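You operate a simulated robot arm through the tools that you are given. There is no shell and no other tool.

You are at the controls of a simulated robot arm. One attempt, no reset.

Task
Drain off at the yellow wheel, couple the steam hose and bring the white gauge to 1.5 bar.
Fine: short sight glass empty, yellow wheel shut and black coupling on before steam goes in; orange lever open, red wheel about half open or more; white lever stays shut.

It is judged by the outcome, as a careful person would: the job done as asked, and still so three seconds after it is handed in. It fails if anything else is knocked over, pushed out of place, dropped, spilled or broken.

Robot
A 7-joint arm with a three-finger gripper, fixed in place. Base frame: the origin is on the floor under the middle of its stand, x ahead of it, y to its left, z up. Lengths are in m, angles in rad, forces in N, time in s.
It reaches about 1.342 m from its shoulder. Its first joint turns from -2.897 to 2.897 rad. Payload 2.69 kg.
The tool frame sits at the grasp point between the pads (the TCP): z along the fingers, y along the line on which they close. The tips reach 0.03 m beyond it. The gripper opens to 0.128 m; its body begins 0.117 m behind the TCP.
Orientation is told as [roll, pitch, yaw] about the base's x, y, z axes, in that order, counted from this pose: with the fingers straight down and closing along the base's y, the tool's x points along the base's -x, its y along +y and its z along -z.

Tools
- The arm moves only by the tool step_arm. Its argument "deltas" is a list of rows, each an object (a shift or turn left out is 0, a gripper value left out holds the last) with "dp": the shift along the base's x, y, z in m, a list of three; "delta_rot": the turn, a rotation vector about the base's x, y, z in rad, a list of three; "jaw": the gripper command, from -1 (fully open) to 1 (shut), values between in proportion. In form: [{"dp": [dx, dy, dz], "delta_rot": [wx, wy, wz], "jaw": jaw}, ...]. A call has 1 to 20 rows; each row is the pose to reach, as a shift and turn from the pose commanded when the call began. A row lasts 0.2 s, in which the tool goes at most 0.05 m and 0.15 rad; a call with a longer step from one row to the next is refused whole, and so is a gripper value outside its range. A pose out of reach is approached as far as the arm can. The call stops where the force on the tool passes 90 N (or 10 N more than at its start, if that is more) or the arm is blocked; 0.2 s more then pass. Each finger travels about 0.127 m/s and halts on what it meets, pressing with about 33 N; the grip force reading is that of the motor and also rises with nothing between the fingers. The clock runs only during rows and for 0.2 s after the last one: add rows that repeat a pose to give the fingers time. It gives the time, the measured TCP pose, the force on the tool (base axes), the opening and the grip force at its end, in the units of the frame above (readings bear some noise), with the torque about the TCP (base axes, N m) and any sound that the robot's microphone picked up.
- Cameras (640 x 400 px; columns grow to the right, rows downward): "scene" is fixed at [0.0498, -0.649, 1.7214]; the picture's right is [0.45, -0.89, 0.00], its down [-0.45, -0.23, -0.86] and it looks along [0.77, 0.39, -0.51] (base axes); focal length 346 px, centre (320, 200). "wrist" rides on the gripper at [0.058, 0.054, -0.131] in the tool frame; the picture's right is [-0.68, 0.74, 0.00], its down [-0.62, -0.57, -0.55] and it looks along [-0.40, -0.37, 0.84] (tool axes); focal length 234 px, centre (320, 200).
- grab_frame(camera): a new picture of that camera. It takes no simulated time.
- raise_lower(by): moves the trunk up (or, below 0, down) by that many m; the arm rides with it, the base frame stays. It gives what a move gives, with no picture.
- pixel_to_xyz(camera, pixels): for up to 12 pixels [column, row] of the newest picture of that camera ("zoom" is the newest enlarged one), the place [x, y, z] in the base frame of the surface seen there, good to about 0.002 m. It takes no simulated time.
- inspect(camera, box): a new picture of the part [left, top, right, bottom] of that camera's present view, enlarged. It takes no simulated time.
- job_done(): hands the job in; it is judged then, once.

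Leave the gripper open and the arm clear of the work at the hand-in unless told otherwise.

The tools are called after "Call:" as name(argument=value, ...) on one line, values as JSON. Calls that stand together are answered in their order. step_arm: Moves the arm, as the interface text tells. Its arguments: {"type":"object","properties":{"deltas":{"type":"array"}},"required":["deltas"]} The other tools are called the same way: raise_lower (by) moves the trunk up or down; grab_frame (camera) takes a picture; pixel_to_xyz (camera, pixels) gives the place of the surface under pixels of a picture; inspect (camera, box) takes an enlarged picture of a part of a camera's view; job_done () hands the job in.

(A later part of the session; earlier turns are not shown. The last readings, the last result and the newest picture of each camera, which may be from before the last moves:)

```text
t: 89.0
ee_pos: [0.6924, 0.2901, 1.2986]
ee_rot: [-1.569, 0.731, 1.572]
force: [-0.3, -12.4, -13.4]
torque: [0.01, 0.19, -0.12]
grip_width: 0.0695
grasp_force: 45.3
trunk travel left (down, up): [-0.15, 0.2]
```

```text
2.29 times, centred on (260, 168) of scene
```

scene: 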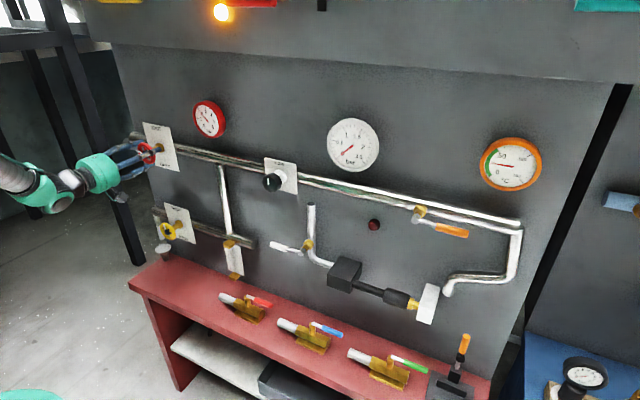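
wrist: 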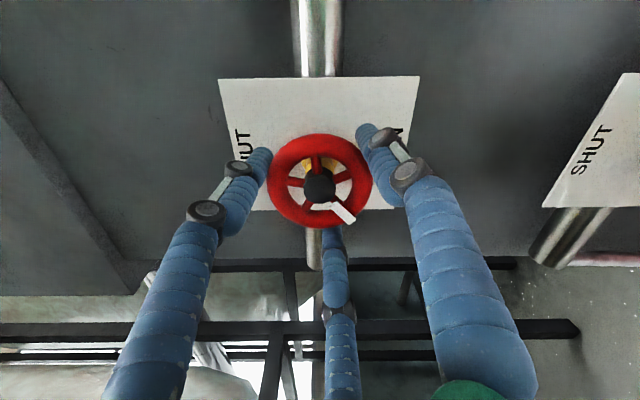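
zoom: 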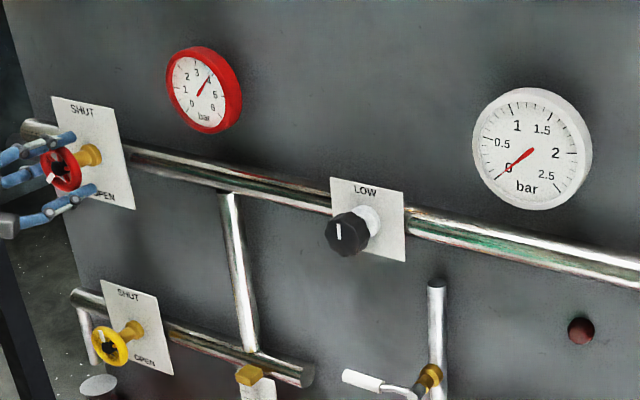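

The red gauge reads about 4 bar and the wheel is at about 132°. I'll turn another 0.7 rad toward OPEN if the wrist allows.

Call:
step_arm(deltas=[{"delta_rot": [-0.1, 0, 0]}, {"delta_rot": [-0.2, 0, 0]}, {"delta_rot": [-0.3, 0, 0]}, {"delta_rot": [-0.4, 0, 0]}, {"delta_rot": [-0.5, 0, 0]}, {"delta_rot": [-0.6, 0, 0]}, {"delta_rot": [-0.7, 0, 0]}])

Call:
grab_frame(camera="wrist")

Call:
inspect(camera="scene", box=[120, 80, 400, 255])

```text
t: 90.6
ee_pos: [0.6922, 0.2892, 1.2994]
ee_rot: [-1.571, 1.43, 1.571]
force: [3.5, -4.5, -0.1]
torque: [0.01, -0.21, 0.17]
grip_width: 0.0702
grasp_force: 45.0
trunk travel left (down, up): [-0.15, 0.2]
```

```text
taken
```

wrist: 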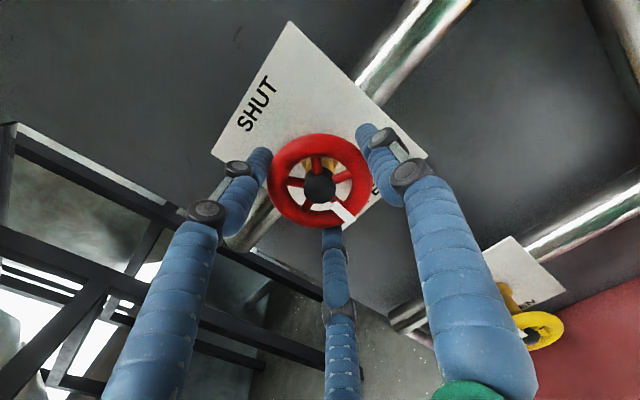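

```text
2.29 times, centred on (260, 168) of scene
```

zoom: 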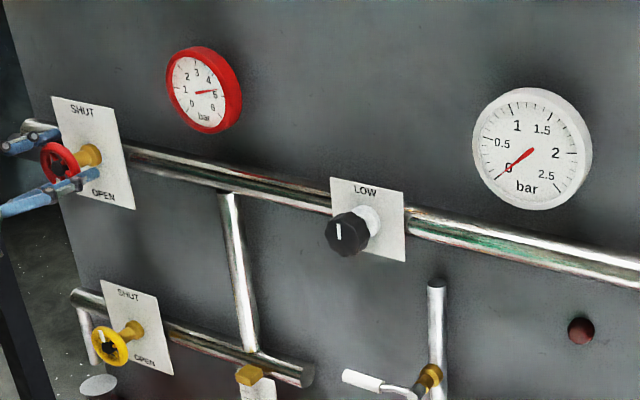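

The mark is at OPEN (about 172°), the supply gauge reads about 5 bar and white is still 0. I'll release, back away, and unroll the wrist.

Call:
step_arm(deltas=[{"jaw": -0.5}, {"jaw": -1}, {"jaw": -1}, {"jaw": -1}, {"dp": [-0.02, 0, 0], "jaw": -1}, {"dp": [-0.06, 0, 0]}, {"dp": [-0.1, 0, 0]}, {"dp": [-0.14, 0, 0]}, {"dp": [-0.17, 0, 0]}])

Call:
step_arm(deltas=[{"delta_rot": [0.15, 0, 0]}, {"delta_rot": [0.3, 0, 0]}, {"delta_rot": [0.45, 0, 0]}, {"delta_rot": [0.6, 0, 0]}, {"delta_rot": [0.75, 0, 0]}, {"delta_rot": [0.9, 0, 0]}, {"delta_rot": [1.05, 0, 0]}, {"delta_rot": [1.2, 0, 0]}, {"delta_rot": [1.35, 0, 0]}, {"delta_rot": [1.5, 0, 0]}, {"delta_rot": [1.65, 0, 0]}, {"delta_rot": [1.8, 0, 0]}, {"delta_rot": [1.95, 0, 0]}, {"delta_rot": [2.1, 0, 0]}, {"delta_rot": [2.25, 0, 0]}, {"delta_rot": [2.4, 0, 0]}, {"delta_rot": [2.55, 0, 0]}, {"delta_rot": [2.7, 0, 0]}, {"delta_rot": [2.85, 0, 0]}, {"delta_rot": [3.0, 0, 0]}])

Call:
grab_frame(camera="scene")

Call:
inspect(camera="scene", box=[120, 80, 400, 255])

```text
t: 92.6
ee_pos: [0.5239, 0.2908, 1.2989]
ee_rot: [-1.563, 1.429, 1.58]
force: [0.2, -0.1, -0.1]
torque: [-0.01, -0.01, -0.01]
grip_width: 0.1279
grasp_force: 0.1
trunk travel left (down, up): [-0.15, 0.2]
```

```text
t: 96.8
ee_pos: [0.5222, 0.2908, 1.2996]
ee_rot: [1.889, -1.57, -1.893]
force: [0.3, 0.3, -0.7]
torque: [0.02, -0.02, 0.02]
grip_width: 0.1282
grasp_force: 0.1
trunk travel left (down, up): [-0.15, 0.2]
```

```text
taken
```

scene: 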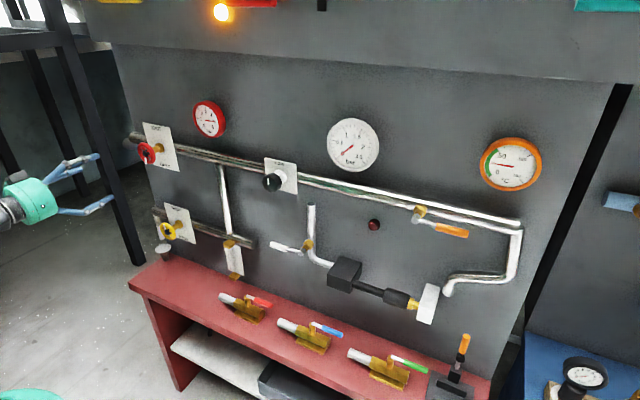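

```text
2.29 times, centred on (260, 168) of scene
```

zoom: 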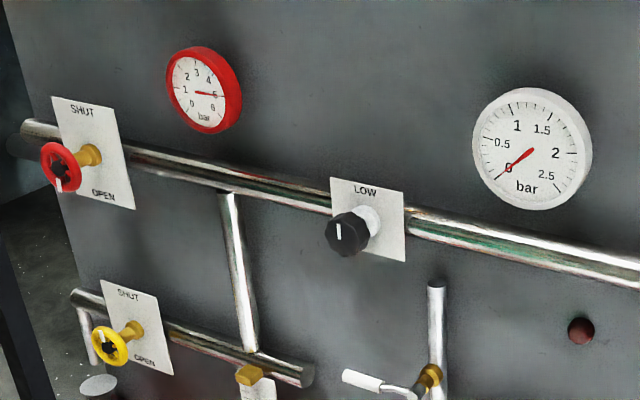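

Supply is 5 bar with red open. Now to the black knob: I'll rise to 1.46, tilt the fingers down and cross to y≈-0.18.

Call:
step_arm(deltas=[{"dp": [0.005, 0, 0.04]}, {"dp": [0.01, 0, 0.08]}, {"dp": [0.015, 0, 0.12]}, {"dp": [0.02, 0, 0.16]}, {"dp": [0.025, 0, 0.16], "delta_rot": [0, 0.14, 0]}, {"dp": [0.025, 0, 0.16], "delta_rot": [0, 0.28, 0]}, {"dp": [0.025, 0, 0.16], "delta_rot": [0, 0.42, 0]}, {"dp": [0.025, 0, 0.16], "delta_rot": [0, 0.56, 0]}, {"dp": [0.025, 0, 0.16], "delta_rot": [0, 0.7, 0]}, {"dp": [0.025, 0, 0.16], "delta_rot": [0, 0.84, 0]}, {"dp": [0.025, 0, 0.16], "delta_rot": [0, 0.98, 0]}, {"dp": [0.025, 0, 0.16], "delta_rot": [0, 1.12, 0]}, {"dp": [0.025, 0, 0.16], "delta_rot": [0, 1.26, 0]}, {"dp": [0.025, 0, 0.16], "delta_rot": [0, 1.4, 0]}, {"dp": [0.025, 0, 0.16], "delta_rot": [0, 1.54, 0]}])

Call:
step_arm(deltas=[{"dp": [0, -0.045, 0]}, {"dp": [0, -0.09, 0]}, {"dp": [0, -0.135, 0]}, {"dp": [0, -0.18, 0]}, {"dp": [0, -0.225, 0]}, {"dp": [0, -0.27, 0]}, {"dp": [0, -0.315, 0]}, {"dp": [0, -0.36, 0]}, {"dp": [0, -0.405, 0]}, {"dp": [0, -0.45, 0]}, {"dp": [0, -0.47, 0]}])

Call:
step_arm(deltas=[{"delta_rot": [0, -0.14, 0]}, {"delta_rot": [0, -0.28, 0]}, {"delta_rot": [0, -0.42, 0]}, {"delta_rot": [0, -0.56, 0]}, {"delta_rot": [0, -0.7, 0]}, {"delta_rot": [0, -0.84, 0]}, {"delta_rot": [0, -0.98, 0]}, {"delta_rot": [0, -1.12, 0]}, {"delta_rot": [0, -1.26, 0]}, {"delta_rot": [0, -1.4, 0]}, {"delta_rot": [0, -1.54, 0]}])

Call:
grab_frame(camera="wrist")

```text
t: 100.0
ee_pos: [0.5476, 0.2914, 1.4575]
ee_rot: [-0.001, -0.031, -0.001]
force: [-0.9, 0.0, -0.3]
torque: [-0.01, 0.01, 0.02]
grip_width: 0.1279
grasp_force: 0.2
trunk travel left (down, up): [-0.15, 0.2]
```

```text
t: 102.4
ee_pos: [0.5487, -0.1795, 1.4603]
ee_rot: [0.0, -0.034, 0.0]
force: [-0.3, -0.1, -0.1]
torque: [0.01, -0.02, -0.01]
grip_width: 0.1277
grasp_force: 0.1
trunk travel left (down, up): [-0.15, 0.2]
```

```text
t: 104.8
ee_pos: [0.5468, -0.1798, 1.4599]
ee_rot: [-2.948, -1.566, 2.948]
force: [0.1, -0.2, -0.7]
torque: [-0.01, 0.02, 0.02]
grip_width: 0.128
grasp_force: 0.1
trunk travel left (down, up): [-0.15, 0.2]
```

```text
taken
```

wrist: 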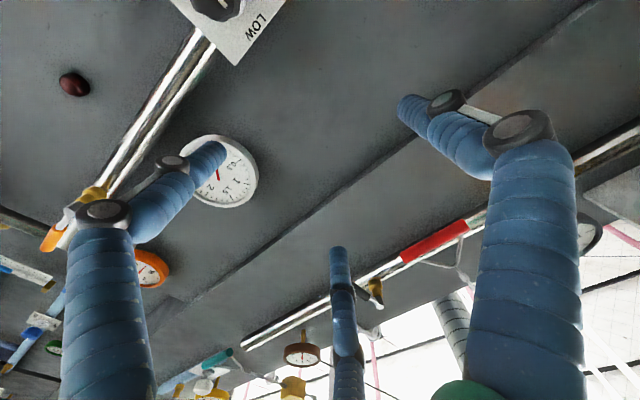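

The forward posture works here too. I'll descend to the knob's height.

Call:
step_arm(deltas=[{"dp": [0, 0, -0.04], "delta_rot": [0, -0.004, 0]}, {"dp": [0, 0, -0.08], "delta_rot": [0, -0.004, 0]}, {"dp": [0, 0, -0.12], "delta_rot": [0, -0.004, 0]}, {"dp": [0, 0, -0.16], "delta_rot": [0, -0.004, 0]}, {"dp": [0, 0, -0.16], "delta_rot": [0, -0.004, 0]}])

Call:
grab_frame(camera="wrist")

Call:
grab_frame(camera="scene")

```text
t: 106.0
ee_pos: [0.546, -0.1797, 1.2997]
ee_rot: [-3.113, -1.565, 3.112]
force: [0.8, 0.9, -0.3]
torque: [0.01, 0.01, 0.04]
grip_width: 0.128
grasp_force: 0.1
trunk travel left (down, up): [-0.15, 0.2]
```

```text
taken
```

wrist: 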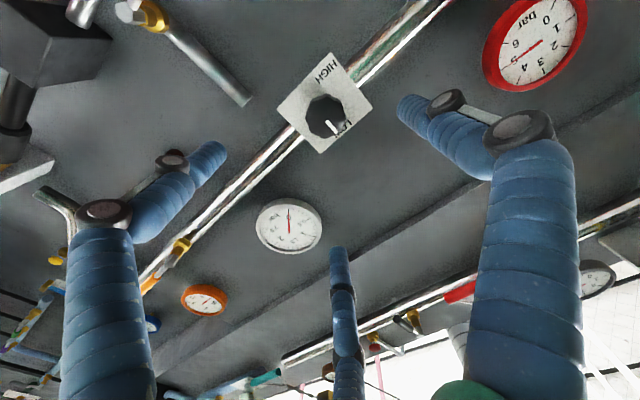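

```text
taken
```

scene: 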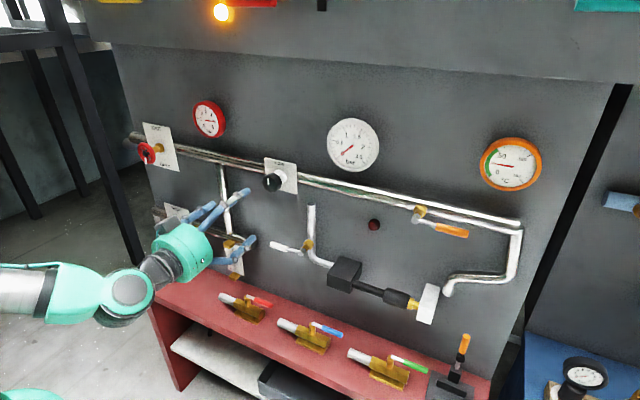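

The knob is at (326,115) in the wrist view, and the white gauge stays visible to the scene camera. I'll measure the knob.

Call:
inspect(camera="wrist", box=[260, 40, 390, 160])

Call:
pixel_to_xyz(camera="zoom", pixels=[[320, 240], [245, 260], [400, 230], [305, 185], [340, 300], [330, 250], [270, 310], [380, 190]])

```text
3.33 times, centred on (325, 100) of wrist
```

zoom: 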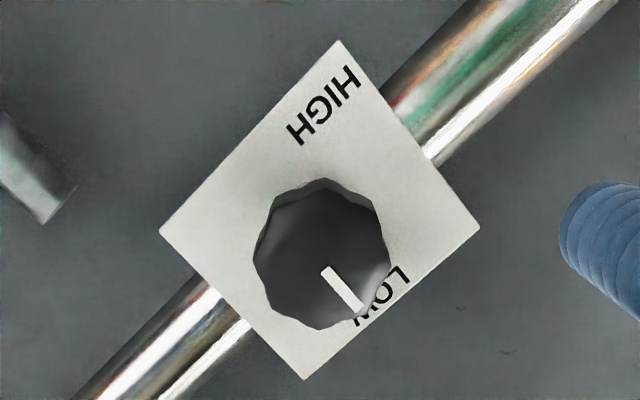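

```text
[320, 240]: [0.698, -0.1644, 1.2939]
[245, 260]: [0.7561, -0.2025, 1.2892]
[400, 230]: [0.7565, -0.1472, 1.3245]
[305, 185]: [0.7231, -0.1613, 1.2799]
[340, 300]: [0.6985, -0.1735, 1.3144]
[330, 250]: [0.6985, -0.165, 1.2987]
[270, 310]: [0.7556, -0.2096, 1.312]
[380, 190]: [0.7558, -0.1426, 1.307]
```

Call:
pixel_to_xyz(camera="zoom", pixels=[[262, 262], [384, 250], [305, 206], [342, 322], [325, 262], [275, 225], [375, 300], [285, 310], [365, 212], [318, 262]])

```text
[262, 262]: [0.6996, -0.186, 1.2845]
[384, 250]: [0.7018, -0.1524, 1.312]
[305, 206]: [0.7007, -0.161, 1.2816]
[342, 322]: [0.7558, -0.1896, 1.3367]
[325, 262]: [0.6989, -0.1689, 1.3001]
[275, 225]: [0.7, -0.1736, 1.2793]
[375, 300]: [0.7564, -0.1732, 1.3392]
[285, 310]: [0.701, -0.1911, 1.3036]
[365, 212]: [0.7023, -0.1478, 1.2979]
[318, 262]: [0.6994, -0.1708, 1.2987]
```

Knob axis is at about (-0.170, 1.300), radius about 0.022, face at x≈0.698. I'll pre-roll the wrist by -1.05 rad so I can turn either way, and move in around it with the fingers open.

Call:
step_arm(deltas=[{"dp": [0.02, 0.0097, 0], "delta_rot": [-0.15, 0, 0]}, {"dp": [0.04, 0.0097, 0], "delta_rot": [-0.3, 0, 0]}, {"dp": [0.06, 0.0097, 0], "delta_rot": [-0.45, 0, 0]}, {"dp": [0.08, 0.0097, 0], "delta_rot": [-0.6, 0, 0]}, {"dp": [0.1, 0.0097, 0], "delta_rot": [-0.75, 0, 0]}, {"dp": [0.11, 0.0097, 0], "delta_rot": [-0.9, 0, 0]}, {"dp": [0.12, 0.0097, 0], "delta_rot": [-1.05, 0, 0]}, {"dp": [0.12, 0.0097, 0], "delta_rot": [-1.05, 0, 0]}])

Call:
grab_frame(camera="wrist")

Call:
inspect(camera="scene", box=[200, 110, 400, 235])

```text
t: 107.8
ee_pos: [0.6231, -0.1835, 1.3901]
ee_rot: [-1.483, -0.553, 1.55]
force: [0.7, 0.0, 0.4]
torque: [-0.02, 0.03, -0.03]
grip_width: 0.1279
grasp_force: 0.1
out of reach, approached as far as the arm can: row 4, 5, 6, 7, 8
trunk travel left (down, up): [-0.15, 0.2]
```

```text
taken
```

wrist: 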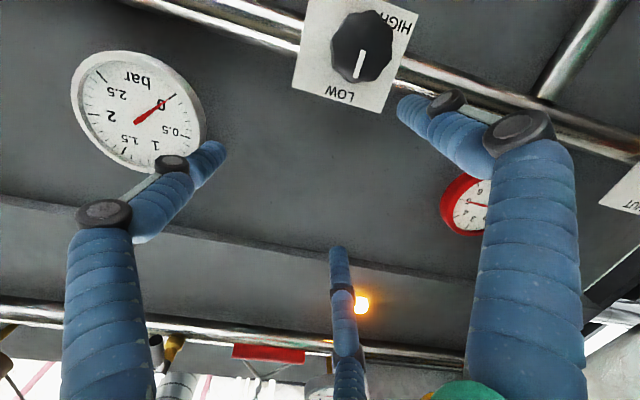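

```text
3.20 times, centred on (300, 172) of scene
```

zoom: 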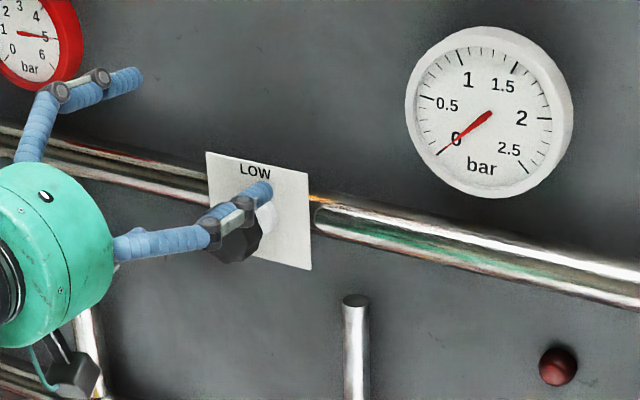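

The wrist can't roll that way here: the arm drifted up to z=1.39 with nothing touched. I'll back out, unroll, and return to the square pose in front of the knob.

Call:
step_arm(deltas=[{"dp": [-0.04, 0, 0]}, {"dp": [-0.077, 0, 0]}, {"dp": [-0.077, 0.003, 0], "delta_rot": [0.13, -0.01, -0.003]}, {"dp": [-0.077, 0.006, 0], "delta_rot": [0.26, -0.02, -0.006]}, {"dp": [-0.077, 0.009, 0], "delta_rot": [0.39, -0.03, -0.01]}, {"dp": [-0.077, 0.0135, 0], "delta_rot": [0.52, -0.04, -0.014]}, {"dp": [-0.077, 0.0135, 0], "delta_rot": [0.65, -0.05, -0.017]}, {"dp": [-0.077, 0.0135, 0], "delta_rot": [0.78, -0.06, -0.02]}, {"dp": [-0.077, 0.0135, 0], "delta_rot": [0.91, -0.07, -0.023]}, {"dp": [-0.077, 0.0135, 0], "delta_rot": [1.016, -0.075, -0.025]}])

```text
t: 110.0
ee_pos: [0.5486, -0.1733, 1.3886]
ee_rot: [-3.12, -1.536, -3.138]
force: [-0.3, -0.8, 0.1]
torque: [-0.02, -0.02, 0.02]
grip_width: 0.128
grasp_force: 0.0
trunk travel left (down, up): [-0.15, 0.2]
```

Square again apart from a small tilt. I'll correct it, return to z=1.30, and test rolling the other way.

Call:
step_arm(deltas=[{"dp": [0, 0.001, -0.04], "delta_rot": [0, 0.035, -0.025]}, {"dp": [0, 0.002, -0.08], "delta_rot": [0, 0.035, -0.025]}, {"dp": [0, 0.003, -0.0886], "delta_rot": [0, 0.035, -0.025]}, {"dp": [0, 0.003, -0.0886], "delta_rot": [0.15, 0.035, -0.025]}, {"dp": [0, 0.003, -0.0886], "delta_rot": [0.3, 0.035, -0.025]}, {"dp": [0, 0.003, -0.0886], "delta_rot": [0.45, 0.035, -0.025]}, {"dp": [0, 0.003, -0.0886], "delta_rot": [0.6, 0.035, -0.025]}])

```text
t: 111.6
ee_pos: [0.5494, -0.1702, 1.2997]
ee_rot: [1.57, -0.97, -1.586]
force: [0.5, 0.1, 0.1]
torque: [-0.03, -0.02, 0.0]
grip_width: 0.1281
grasp_force: 0.0
trunk travel left (down, up): [-0.15, 0.2]
```

Rolling positive works. I'll check how far it goes in free space: up to about +2.0 rad.

Call:
step_arm(deltas=[{"delta_rot": [0.15, 0, 0]}, {"delta_rot": [0.3, 0, 0]}, {"delta_rot": [0.45, 0, 0]}, {"delta_rot": [0.6, 0, 0]}, {"delta_rot": [0.75, 0, 0]}, {"delta_rot": [0.9, 0, 0]}, {"delta_rot": [1.05, 0, 0]}, {"delta_rot": [1.2, 0, 0]}, {"delta_rot": [1.35, 0, 0]}])

```text
t: 113.6
ee_pos: [0.5486, -0.1697, 1.2994]
ee_rot: [1.555, 0.378, -1.578]
force: [0.2, 0.1, -0.7]
torque: [-0.01, -0.02, -0.01]
grip_width: 0.128
grasp_force: 0.1
trunk travel left (down, up): [-0.15, 0.2]
```

Fine to +1.95 rad. I'll settle at a roll of about +0.9 (room both ways) and advance to just around the knob.

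Call:
step_arm(deltas=[{"delta_rot": [-0.15, -0.005, 0]}, {"delta_rot": [-0.3, -0.01, 0]}, {"delta_rot": [-0.45, -0.012, 0]}, {"delta_rot": [-0.6, -0.012, 0]}, {"delta_rot": [-0.75, -0.012, 0]}, {"delta_rot": [-0.9, -0.012, 0]}, {"delta_rot": [-1.05, -0.012, 0]}, {"dp": [0.04, 0, 0], "delta_rot": [-1.05, -0.012, 0]}, {"dp": [0.08, 0, 0], "delta_rot": [-1.05, -0.012, 0]}, {"dp": [0.11, 0, 0], "delta_rot": [-1.05, -0.012, 0]}, {"dp": [0.12, 0, 0], "delta_rot": [-1.05, -0.012, 0]}, {"dp": [0.12, 0, 0], "delta_rot": [-1.05, -0.012, 0]}])

Call:
grab_frame(camera="wrist")

Call:
inspect(camera="scene", box=[200, 110, 400, 235])

```text
t: 116.2
ee_pos: [0.6683, -0.1679, 1.2978]
ee_rot: [1.577, -0.672, -1.581]
force: [0.7, 0.1, 0.6]
torque: [-0.01, 0.02, -0.05]
grip_width: 0.1281
grasp_force: 0.1
trunk travel left (down, up): [-0.15, 0.2]
```

```text
taken
```

wrist: 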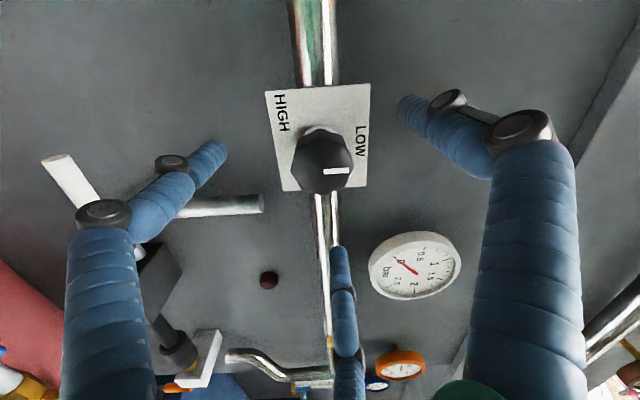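

```text
3.20 times, centred on (300, 172) of scene
```

zoom: 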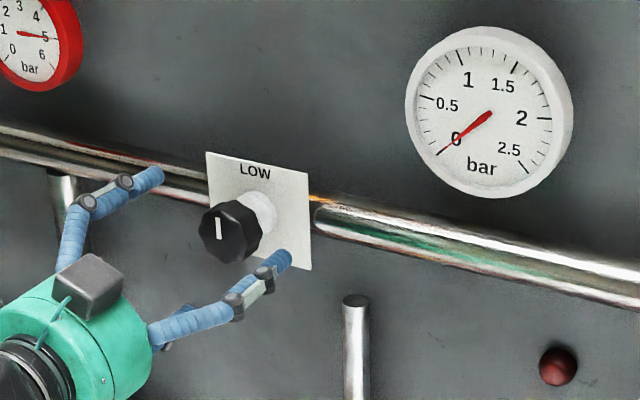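

I'll check the knob's centre from this closer view before gripping.

Call:
inspect(camera="wrist", box=[270, 100, 380, 210])

Call:
pixel_to_xyz(camera="wrist", pixels=[[296, 165], [352, 165], [324, 141], [325, 190], [305, 148], [346, 184], [302, 184], [346, 146]])

```text
3.64 times, centred on (325, 155) of wrist
```

zoom: 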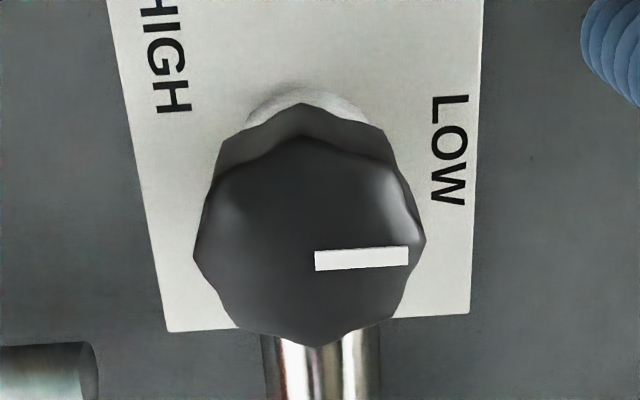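

```text
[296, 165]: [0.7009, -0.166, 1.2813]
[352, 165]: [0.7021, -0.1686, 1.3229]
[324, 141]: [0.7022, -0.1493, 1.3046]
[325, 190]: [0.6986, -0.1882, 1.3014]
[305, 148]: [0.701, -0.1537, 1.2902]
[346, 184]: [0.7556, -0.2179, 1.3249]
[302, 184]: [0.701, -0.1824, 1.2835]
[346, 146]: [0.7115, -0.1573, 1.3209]
```

The centre is confirmed at about (-0.169, 1.301). I'll shift 2 mm up, advance to x≈0.70, and close on the knob.

Call:
step_arm(deltas=[{"dp": [0.01, -0.001, 0.002]}, {"dp": [0.022, -0.001, 0.002]}, {"dp": [0.033, -0.001, 0.002]}, {"dp": [0.033, -0.001, 0.002], "jaw": 0.0}, {"dp": [0.033, -0.001, 0.002], "jaw": 0.4}, {"dp": [0.033, -0.001, 0.002], "jaw": 0.7}, {"dp": [0.033, -0.001, 0.002], "jaw": 0.7}, {"dp": [0.033, -0.001, 0.002], "jaw": 0.7}])

Call:
grab_frame(camera="wrist")

Call:
inspect(camera="scene", box=[200, 110, 400, 235])

```text
t: 118.0
ee_pos: [0.7011, -0.1691, 1.2987]
ee_rot: [1.577, -0.672, -1.582]
force: [0.9, 4.2, -10.6]
torque: [0.04, 0.33, 0.18]
grip_width: 0.0467
grasp_force: 45.0
trunk travel left (down, up): [-0.15, 0.2]
```

```text
taken
```

wrist: 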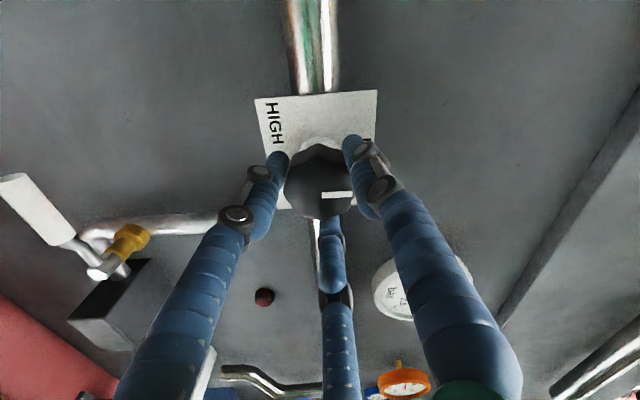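

```text
3.20 times, centred on (300, 172) of scene
```

zoom: 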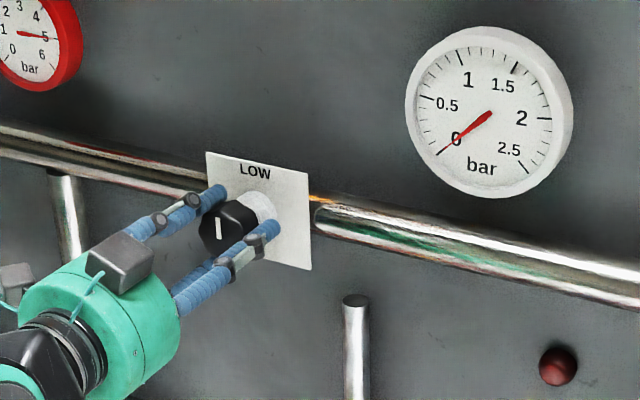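

Gripped. I'll try a small clockwise turn (+0.3 rad) and watch the torque and the white gauge.

Call:
step_arm(deltas=[{"delta_rot": [0.08, 0, 0]}, {"delta_rot": [0.16, 0, 0]}, {"delta_rot": [0.24, 0, 0]}, {"delta_rot": [0.3, 0, 0]}, {"delta_rot": [0.3, 0, 0]}])

Call:
inspect(camera="scene", box=[200, 110, 400, 235])

Call:
grab_frame(camera="wrist")

```text
t: 119.2
ee_pos: [0.7018, -0.1697, 1.3003]
ee_rot: [1.572, -0.373, -1.583]
force: [-3.1, 7.8, -18.7]
torque: [0.0, 0.59, 0.33]
grip_width: 0.047
grasp_force: 45.0
trunk travel left (down, up): [-0.15, 0.2]
```

```text
3.20 times, centred on (300, 172) of scene
```

zoom: 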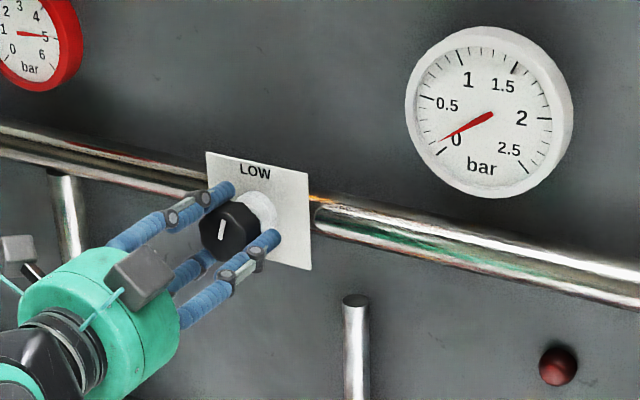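

```text
taken
```

wrist: 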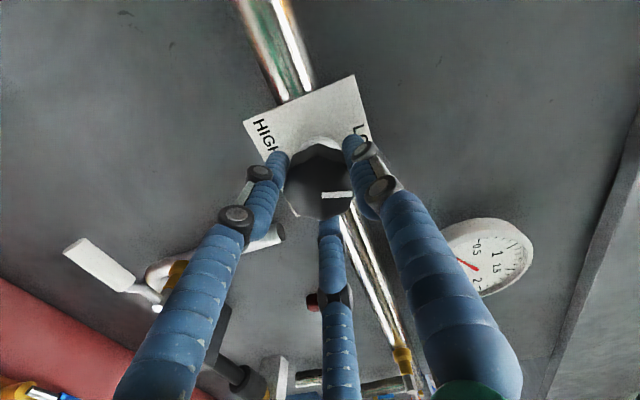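

Clockwise raises it: the white needle has begun to move. I'll wait 2 s to see what 0.3 rad gives at rest.

Call:
step_arm(deltas=[{}, {}, {}, {}, {}, {}, {}, {}, {}, {}])

Call:
inspect(camera="scene", box=[320, 110, 390, 180])

```text
t: 121.4
ee_pos: [0.7009, -0.1695, 1.2996]
ee_rot: [1.573, -0.371, -1.58]
force: [-9.3, 10.2, -31.7]
torque: [0.02, 0.82, 0.22]
grip_width: 0.0469
grasp_force: 44.9
trunk travel left (down, up): [-0.15, 0.2]
```

```text
5.71 times, centred on (355, 145) of scene
```

zoom: 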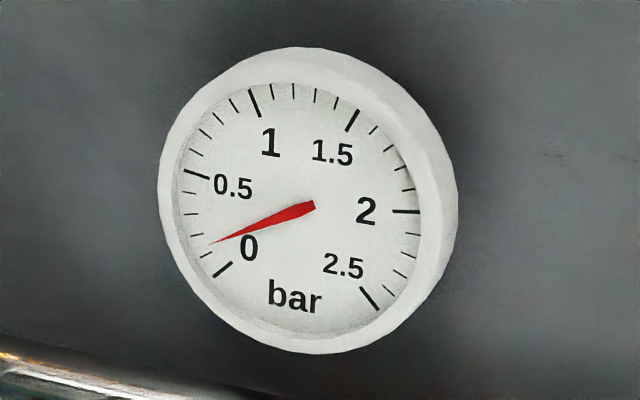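

About 0.14 bar at 0.3 rad. I'll ease the side load (1.5 mm down) and turn another 0.9 rad.

Call:
step_arm(deltas=[{"dp": [-0.0005, 0.0005, -0.0014], "delta_rot": [0.1, 0, 0]}, {"dp": [-0.0005, 0.0005, -0.0014], "delta_rot": [0.2, 0, 0]}, {"dp": [-0.0005, 0.0005, -0.0014], "delta_rot": [0.3, 0, 0]}, {"dp": [-0.0005, 0.0005, -0.0014], "delta_rot": [0.4, 0, 0]}, {"dp": [-0.0005, 0.0005, -0.0014], "delta_rot": [0.5, 0, 0]}, {"dp": [-0.0005, 0.0005, -0.0014], "delta_rot": [0.6, 0, 0]}, {"dp": [-0.0005, 0.0005, -0.0014], "delta_rot": [0.7, 0, 0]}, {"dp": [-0.0005, 0.0005, -0.0014], "delta_rot": [0.8, 0, 0]}, {"dp": [-0.0005, 0.0005, -0.0014], "delta_rot": [0.9, 0, 0]}, {"dp": [-0.0005, 0.0005, -0.0014], "delta_rot": [0.9, 0, 0]}, {"dp": [-0.0005, 0.0005, -0.0014], "delta_rot": [0.9, 0, 0]}, {"dp": [-0.0005, 0.0005, -0.0014], "delta_rot": [0.9, 0, 0]}, {"dp": [-0.0005, 0.0005, -0.0014], "delta_rot": [0.9, 0, 0]}])

Call:
inspect(camera="scene", box=[320, 110, 390, 180])

Call:
grab_frame(camera="scene")

Call:
grab_frame(camera="wrist")

```text
t: 124.2
ee_pos: [0.7021, -0.1689, 1.3005]
ee_rot: [1.565, 0.527, -1.581]
force: [11.0, 6.8, 0.1]
torque: [0.03, -0.04, 0.07]
grip_width: 0.0469
grasp_force: 44.6
trunk travel left (down, up): [-0.15, 0.2]
```

```text
5.71 times, centred on (355, 145) of scene
```

zoom: 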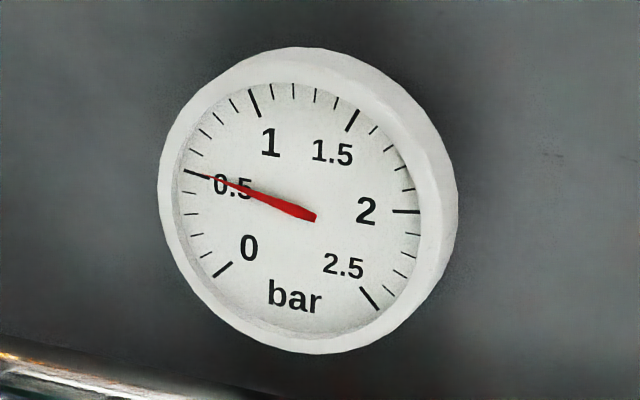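

```text
taken
```

scene: 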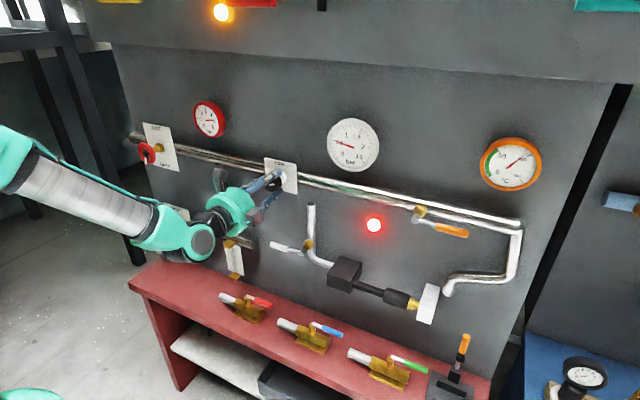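

```text
taken
```

wrist: 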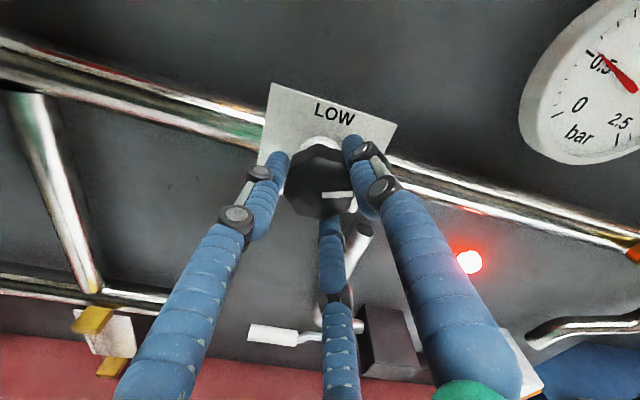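

White is at 0.5 bar; the red lamp lit and the temperature gauge rose as steam goes through. I'll look at the lamp, coupling and temperature gauge for any sign of trouble.

Call:
inspect(camera="scene", box=[320, 190, 480, 330])

Call:
inspect(camera="scene", box=[470, 130, 550, 200])

Call:
inspect(camera="scene", box=[130, 190, 330, 300])

```text
2.86 times, centred on (400, 260) of scene
```

zoom: 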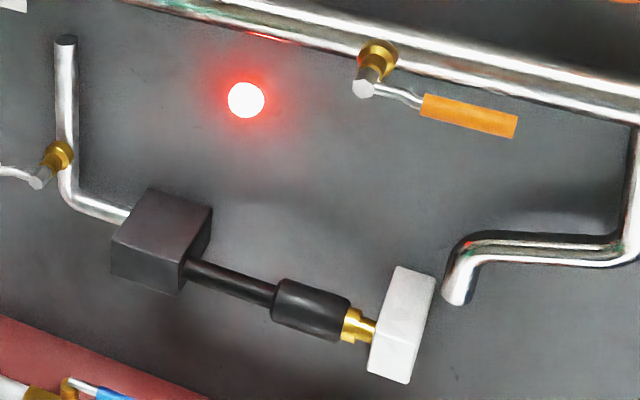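

```text
5.71 times, centred on (510, 165) of scene
```

zoom: 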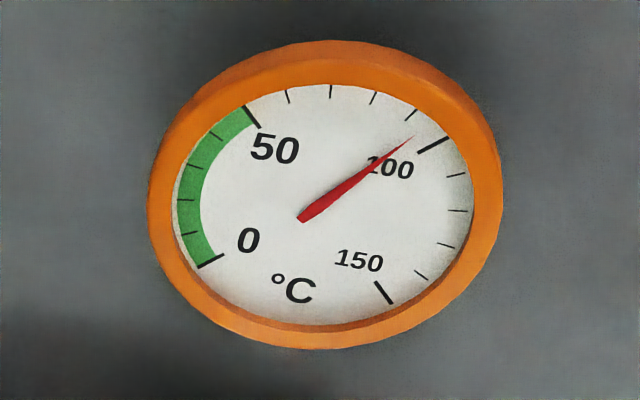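

```text
3.20 times, centred on (230, 245) of scene
```

zoom: 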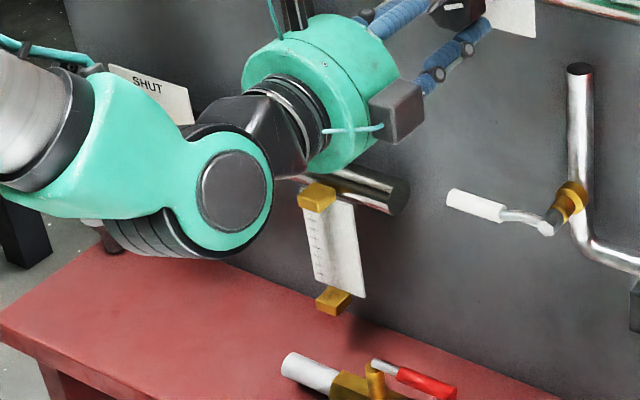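

No leak, the glass is still empty; the lamp follows the temperature. I'll wait a second, then turn another 0.5 rad.

Call:
step_arm(deltas=[{}, {}, {}, {}, {"delta_rot": [0.1, 0, 0]}, {"delta_rot": [0.2, 0, 0]}, {"delta_rot": [0.3, 0, 0]}, {"delta_rot": [0.4, 0, 0]}, {"delta_rot": [0.5, 0, 0]}, {"delta_rot": [0.5, 0, 0]}, {"delta_rot": [0.5, 0, 0]}, {"delta_rot": [0.5, 0, 0]}, {"delta_rot": [0.5, 0, 0]}])

Call:
inspect(camera="scene", box=[320, 110, 390, 180])

Call:
grab_frame(camera="scene")

```text
t: 127.0
ee_pos: [0.7011, -0.1705, 1.2999]
ee_rot: [1.556, 1.027, -1.589]
force: [17.0, 1.2, 13.0]
torque: [0.0, -0.35, 0.0]
grip_width: 0.0467
grasp_force: 45.2
trunk travel left (down, up): [-0.15, 0.2]
```

```text
5.71 times, centred on (355, 145) of scene
```

zoom: 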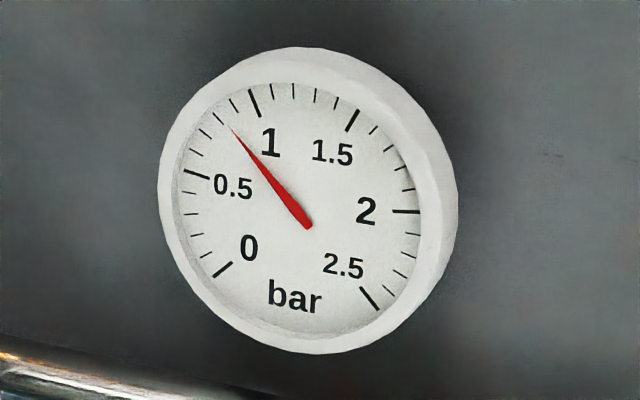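

```text
taken
```

scene: 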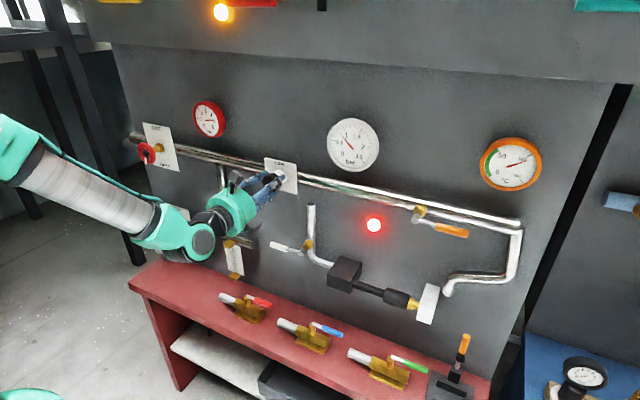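

About 0.83 bar and settling. I'll wait 2 s for a steady reading.

Call:
step_arm(deltas=[{"dp": [0.0005, 0, 0.0005]}, {"dp": [0.0005, 0, 0.0005]}, {"dp": [0.0005, 0, 0.0005]}, {"dp": [0.0005, 0, 0.0005]}, {"dp": [0.0005, 0, 0.0005]}, {"dp": [0.0005, 0, 0.0005]}, {"dp": [0.0005, 0, 0.0005]}, {"dp": [0.0005, 0, 0.0005]}, {"dp": [0.0005, 0, 0.0005]}, {"dp": [0.0005, 0, 0.0005]}])

Call:
inspect(camera="scene", box=[320, 110, 390, 180])

```text
t: 129.2
ee_pos: [0.701, -0.1705, 1.2992]
ee_rot: [1.551, 1.028, -1.591]
force: [2.0, 0.1, 3.9]
torque: [-0.01, -0.16, 0.04]
grip_width: 0.0466
grasp_force: 45.2
trunk travel left (down, up): [-0.15, 0.2]
```

```text
5.71 times, centred on (355, 145) of scene
```

zoom: 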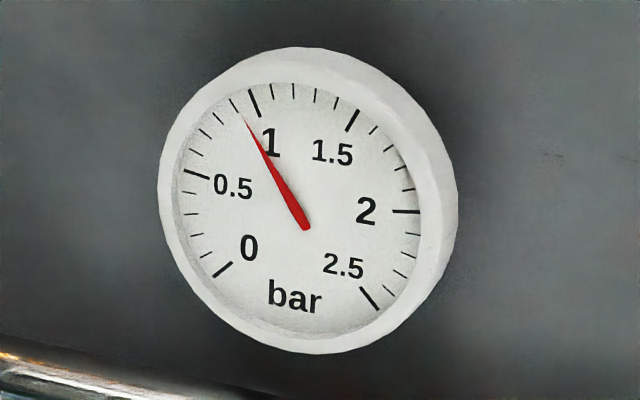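

Still creeping up, now about 0.93. The lag is a couple of seconds, so I'll wait 4 s more.

Call:
step_arm(deltas=[{}, {}, {}, {}, {}, {}, {}, {}, {}, {}, {}, {}, {}, {}, {}, {}, {}, {}, {}, {}])

Call:
inspect(camera="scene", box=[320, 110, 390, 180])

```text
t: 133.4
ee_pos: [0.7002, -0.1707, 1.3003]
ee_rot: [1.553, 1.03, -1.593]
force: [-4.2, 0.7, -6.6]
torque: [-0.02, 0.22, 0.02]
grip_width: 0.0469
grasp_force: 44.7
trunk travel left (down, up): [-0.15, 0.2]
```

```text
5.71 times, centred on (355, 145) of scene
```

zoom: 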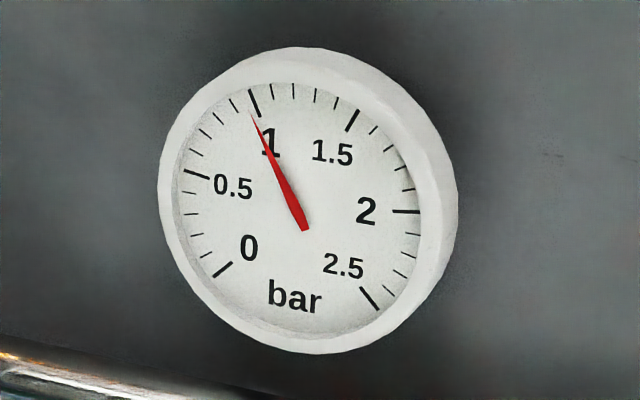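

Settled at about 0.97 bar for 1.7 rad, so roughly 0.57 bar per rad and about 0.9 rad more needed. The wrist is near its end, so I'll release, back off, roll back 120° (the fingers repeat) and re-grip.

Call:
step_arm(deltas=[{"jaw": -0.3}, {"jaw": -1}, {"jaw": -1}, {"jaw": -1}, {"dp": [-0.02, 0, 0], "jaw": -1}, {"dp": [-0.045, 0, 0]}, {"dp": [-0.045, 0, 0]}])

Call:
step_arm(deltas=[{"delta_rot": [-0.15, 0, 0]}, {"delta_rot": [-0.3, 0, 0]}, {"delta_rot": [-0.45, 0, 0]}, {"delta_rot": [-0.6, 0, 0]}, {"delta_rot": [-0.75, 0, 0]}, {"delta_rot": [-0.9, 0, 0]}, {"delta_rot": [-1.05, 0, 0]}, {"delta_rot": [-1.2, 0, 0]}, {"delta_rot": [-1.35, 0, 0]}, {"delta_rot": [-1.5, 0, 0]}, {"delta_rot": [-1.65, 0, 0]}, {"delta_rot": [-1.8, 0, 0]}, {"delta_rot": [-1.95, 0, 0]}, {"delta_rot": [-2.094, 0, 0]}])

Call:
grab_frame(camera="wrist")

Call:
inspect(camera="scene", box=[320, 110, 390, 180])

Call:
inspect(camera="scene", box=[200, 110, 400, 235])

```text
t: 135.0
ee_pos: [0.6554, -0.1702, 1.3014]
ee_rot: [1.555, 1.028, -1.59]
force: [-0.7, 0.3, 0.2]
torque: [0.01, 0.03, 0.0]
grip_width: 0.1279
grasp_force: 0.1
trunk travel left (down, up): [-0.15, 0.2]
```

```text
t: 138.0
ee_pos: [0.6562, -0.1703, 1.299]
ee_rot: [1.588, -1.068, -1.593]
force: [-0.4, -0.7, -0.1]
torque: [-0.02, 0.0, -0.03]
grip_width: 0.128
grasp_force: 0.1
trunk travel left (down, up): [-0.15, 0.2]
```

```text
taken
```

wrist: 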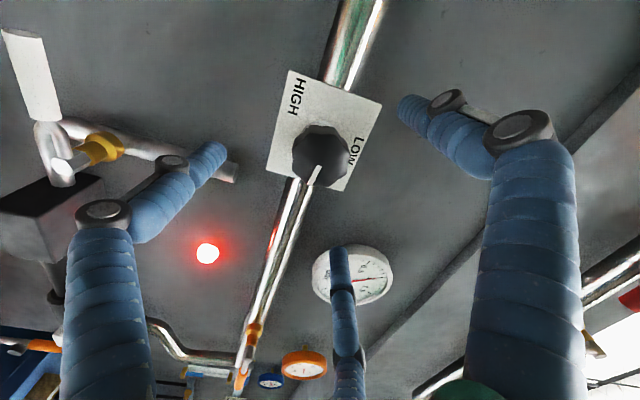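

```text
5.71 times, centred on (355, 145) of scene
```

zoom: 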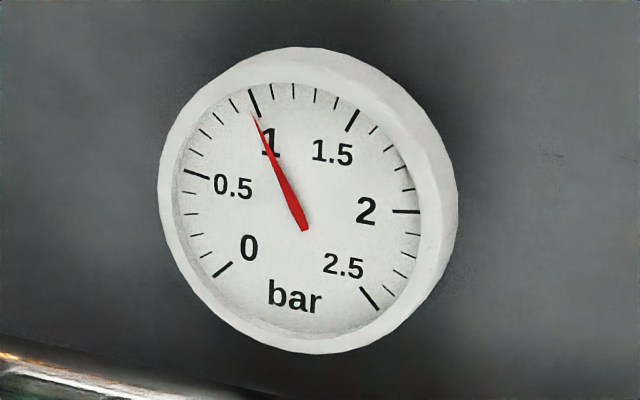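

```text
3.20 times, centred on (300, 172) of scene
```

zoom: 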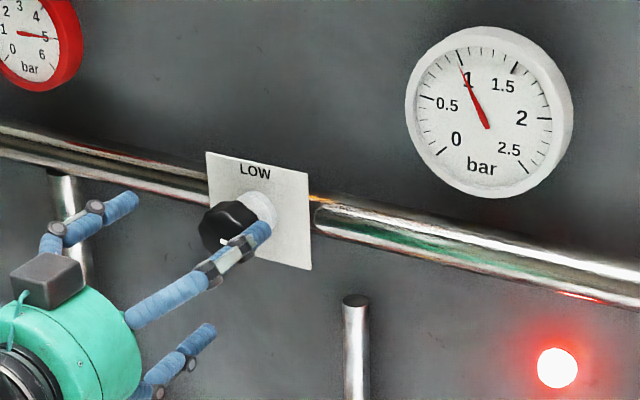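

The knob held and the gauge is steady at about 0.97. I'll re-grip.

Call:
step_arm(deltas=[{"dp": [0.015, 0, 0.001]}, {"dp": [0.03, 0, 0.001]}, {"dp": [0.045, 0, 0.001]}, {"dp": [0.045, 0, 0.001], "jaw": 0.0}, {"dp": [0.045, 0, 0.001], "jaw": 0.4}, {"dp": [0.045, 0, 0.001], "jaw": 0.7}, {"dp": [0.045, 0, 0.001], "jaw": 0.7}, {"dp": [0.045, 0, 0.001], "jaw": 0.7}])

Call:
inspect(camera="scene", box=[320, 110, 390, 180])

```text
t: 139.8
ee_pos: [0.7019, -0.1708, 1.3009]
ee_rot: [1.583, -1.064, -1.589]
force: [1.5, 11.2, -7.4]
torque: [0.0, 0.1, 0.45]
grip_width: 0.0467
grasp_force: 45.1
trunk travel left (down, up): [-0.15, 0.2]
```

```text
5.71 times, centred on (355, 145) of scene
```

zoom: 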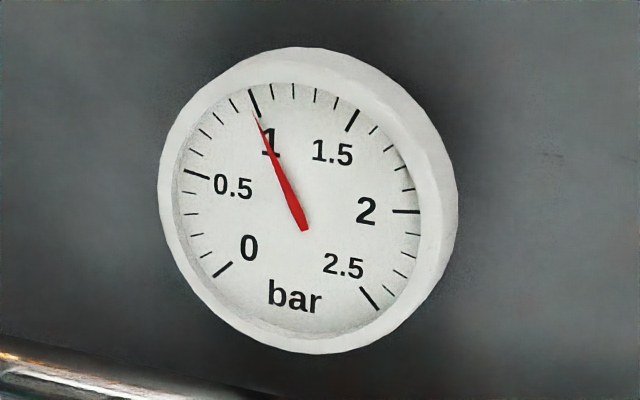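

Gripped at the same width. I'll turn clockwise by 0.6 rad, then let it settle for about 2.5 s.

Call:
step_arm(deltas=[{"delta_rot": [0.1, 0, 0]}, {"delta_rot": [0.2, 0, 0]}, {"delta_rot": [0.3, 0, 0]}, {"delta_rot": [0.4, 0, 0]}, {"delta_rot": [0.5, 0, 0]}, {"delta_rot": [0.6, 0, 0]}, {"delta_rot": [0.6, 0, 0]}, {"delta_rot": [0.6, 0, 0]}, {"delta_rot": [0.6, 0, 0]}, {"delta_rot": [0.6, 0, 0]}, {"delta_rot": [0.6, 0, 0]}, {"delta_rot": [0.6, 0, 0]}, {"delta_rot": [0.6, 0, 0]}, {"delta_rot": [0.6, 0, 0]}, {"delta_rot": [0.6, 0, 0]}, {"delta_rot": [0.6, 0, 0]}, {"delta_rot": [0.6, 0, 0]}, {"delta_rot": [0.6, 0, 0]}, {"delta_rot": [0.6, 0, 0]}])

Call:
inspect(camera="scene", box=[320, 110, 390, 180])

Call:
step_arm(deltas=[{}, {}, {}, {}, {}, {}, {}, {}, {}, {}, {}, {}, {}, {}, {}, {}, {}, {}, {}, {}])

Call:
inspect(camera="scene", box=[320, 110, 390, 180])

```text
t: 143.8
ee_pos: [0.7016, -0.1704, 1.3008]
ee_rot: [1.573, -0.465, -1.582]
force: [5.8, 11.7, -21.2]
torque: [0.0, 0.59, 0.31]
grip_width: 0.0468
grasp_force: 44.9
trunk travel left (down, up): [-0.15, 0.2]
```

```text
5.71 times, centred on (355, 145) of scene
```

zoom: 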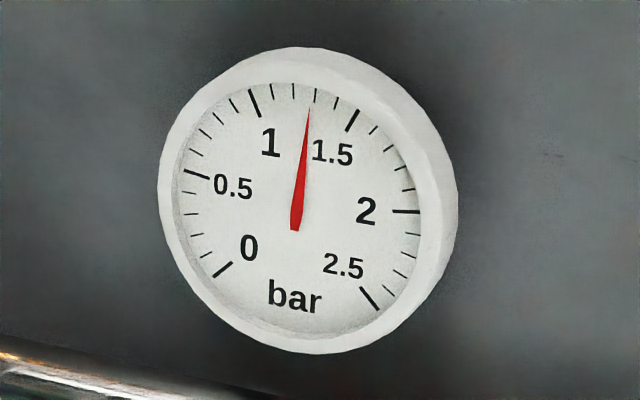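

```text
t: 148.0
ee_pos: [0.702, -0.1696, 1.3004]
ee_rot: [1.573, -0.466, -1.581]
force: [1.7, 11.3, -29.4]
torque: [-0.02, 0.8, 0.28]
grip_width: 0.0469
grasp_force: 45.0
trunk travel left (down, up): [-0.15, 0.2]
```

```text
5.71 times, centred on (355, 145) of scene
```

zoom: 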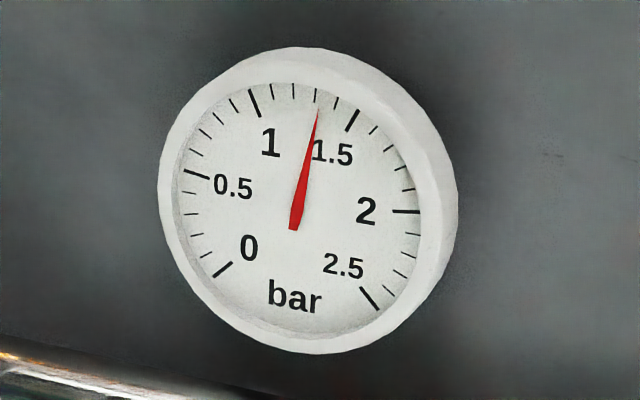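

Settling at about 1.33–1.34 bar (correcting for parallax). I'll turn another 0.25 rad, easing the side load, and wait.

Call:
step_arm(deltas=[{"dp": [0, 0.0005, -0.0013], "delta_rot": [0.08, 0, 0]}, {"dp": [0, 0.0005, -0.0013], "delta_rot": [0.16, 0, 0]}, {"dp": [0, 0.0005, -0.0013], "delta_rot": [0.25, 0, 0]}, {"dp": [0, 0.0005, -0.0013], "delta_rot": [0.25, 0, 0]}, {"dp": [0, 0.0005, -0.0013], "delta_rot": [0.25, 0, 0]}, {"dp": [0, 0.0005, -0.0013], "delta_rot": [0.25, 0, 0]}, {"dp": [0, 0.0005, -0.0013], "delta_rot": [0.25, 0, 0]}, {"dp": [0, 0.0005, -0.0013], "delta_rot": [0.25, 0, 0]}, {"dp": [0, 0.0005, -0.0013], "delta_rot": [0.25, 0, 0]}, {"dp": [0, 0.0005, -0.0013], "delta_rot": [0.25, 0, 0]}, {"dp": [0, 0.0005, -0.0013], "delta_rot": [0.25, 0, 0]}, {"dp": [0, 0.0005, -0.0013], "delta_rot": [0.25, 0, 0]}, {"dp": [0, 0.0005, -0.0013], "delta_rot": [0.25, 0, 0]}, {"dp": [0, 0.0005, -0.0013], "delta_rot": [0.25, 0, 0]}, {"dp": [0, 0.0005, -0.0013], "delta_rot": [0.25, 0, 0]}, {"dp": [0, 0.0005, -0.0013], "delta_rot": [0.25, 0, 0]}, {"dp": [0, 0.0005, -0.0013], "delta_rot": [0.25, 0, 0]}, {"dp": [0, 0.0005, -0.0013], "delta_rot": [0.25, 0, 0]}, {"dp": [0, 0.0005, -0.0013], "delta_rot": [0.25, 0, 0]}, {"dp": [0, 0.0005, -0.0013], "delta_rot": [0.25, 0, 0]}])

Call:
step_arm(deltas=[{}, {}, {}, {}, {}, {}, {}, {}, {}, {}, {}, {}, {}, {}, {}, {}, {}, {}, {}, {}])

Call:
inspect(camera="scene", box=[320, 110, 390, 180])

Call:
grab_frame(camera="wrist")

```text
t: 152.2
ee_pos: [0.7016, -0.171, 1.3005]
ee_rot: [1.574, -0.216, -1.58]
force: [14.0, -7.2, -3.7]
torque: [0.02, 0.09, -0.17]
grip_width: 0.0468
grasp_force: 45.1
trunk travel left (down, up): [-0.15, 0.2]
```

```text
t: 156.4
ee_pos: [0.7011, -0.1703, 1.2998]
ee_rot: [1.572, -0.216, -1.58]
force: [16.6, -6.4, 3.3]
torque: [0.02, -0.08, -0.15]
grip_width: 0.0463
grasp_force: 44.7
trunk travel left (down, up): [-0.15, 0.2]
```

```text
5.71 times, centred on (355, 145) of scene
```

zoom: 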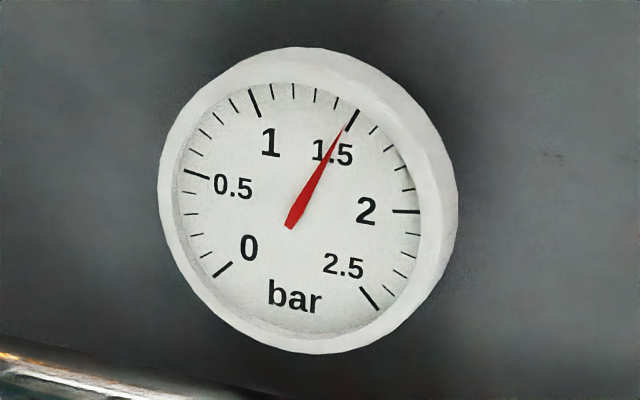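

```text
taken
```

wrist: 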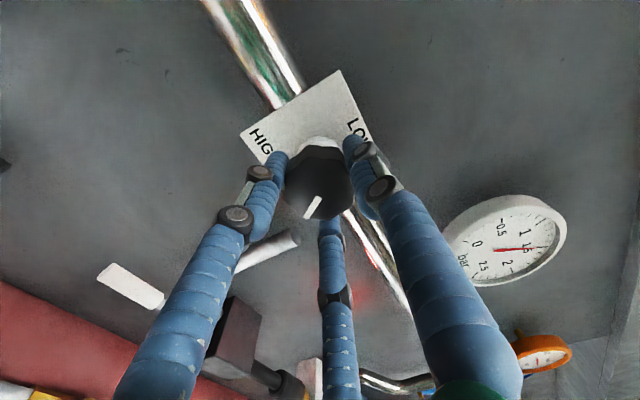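

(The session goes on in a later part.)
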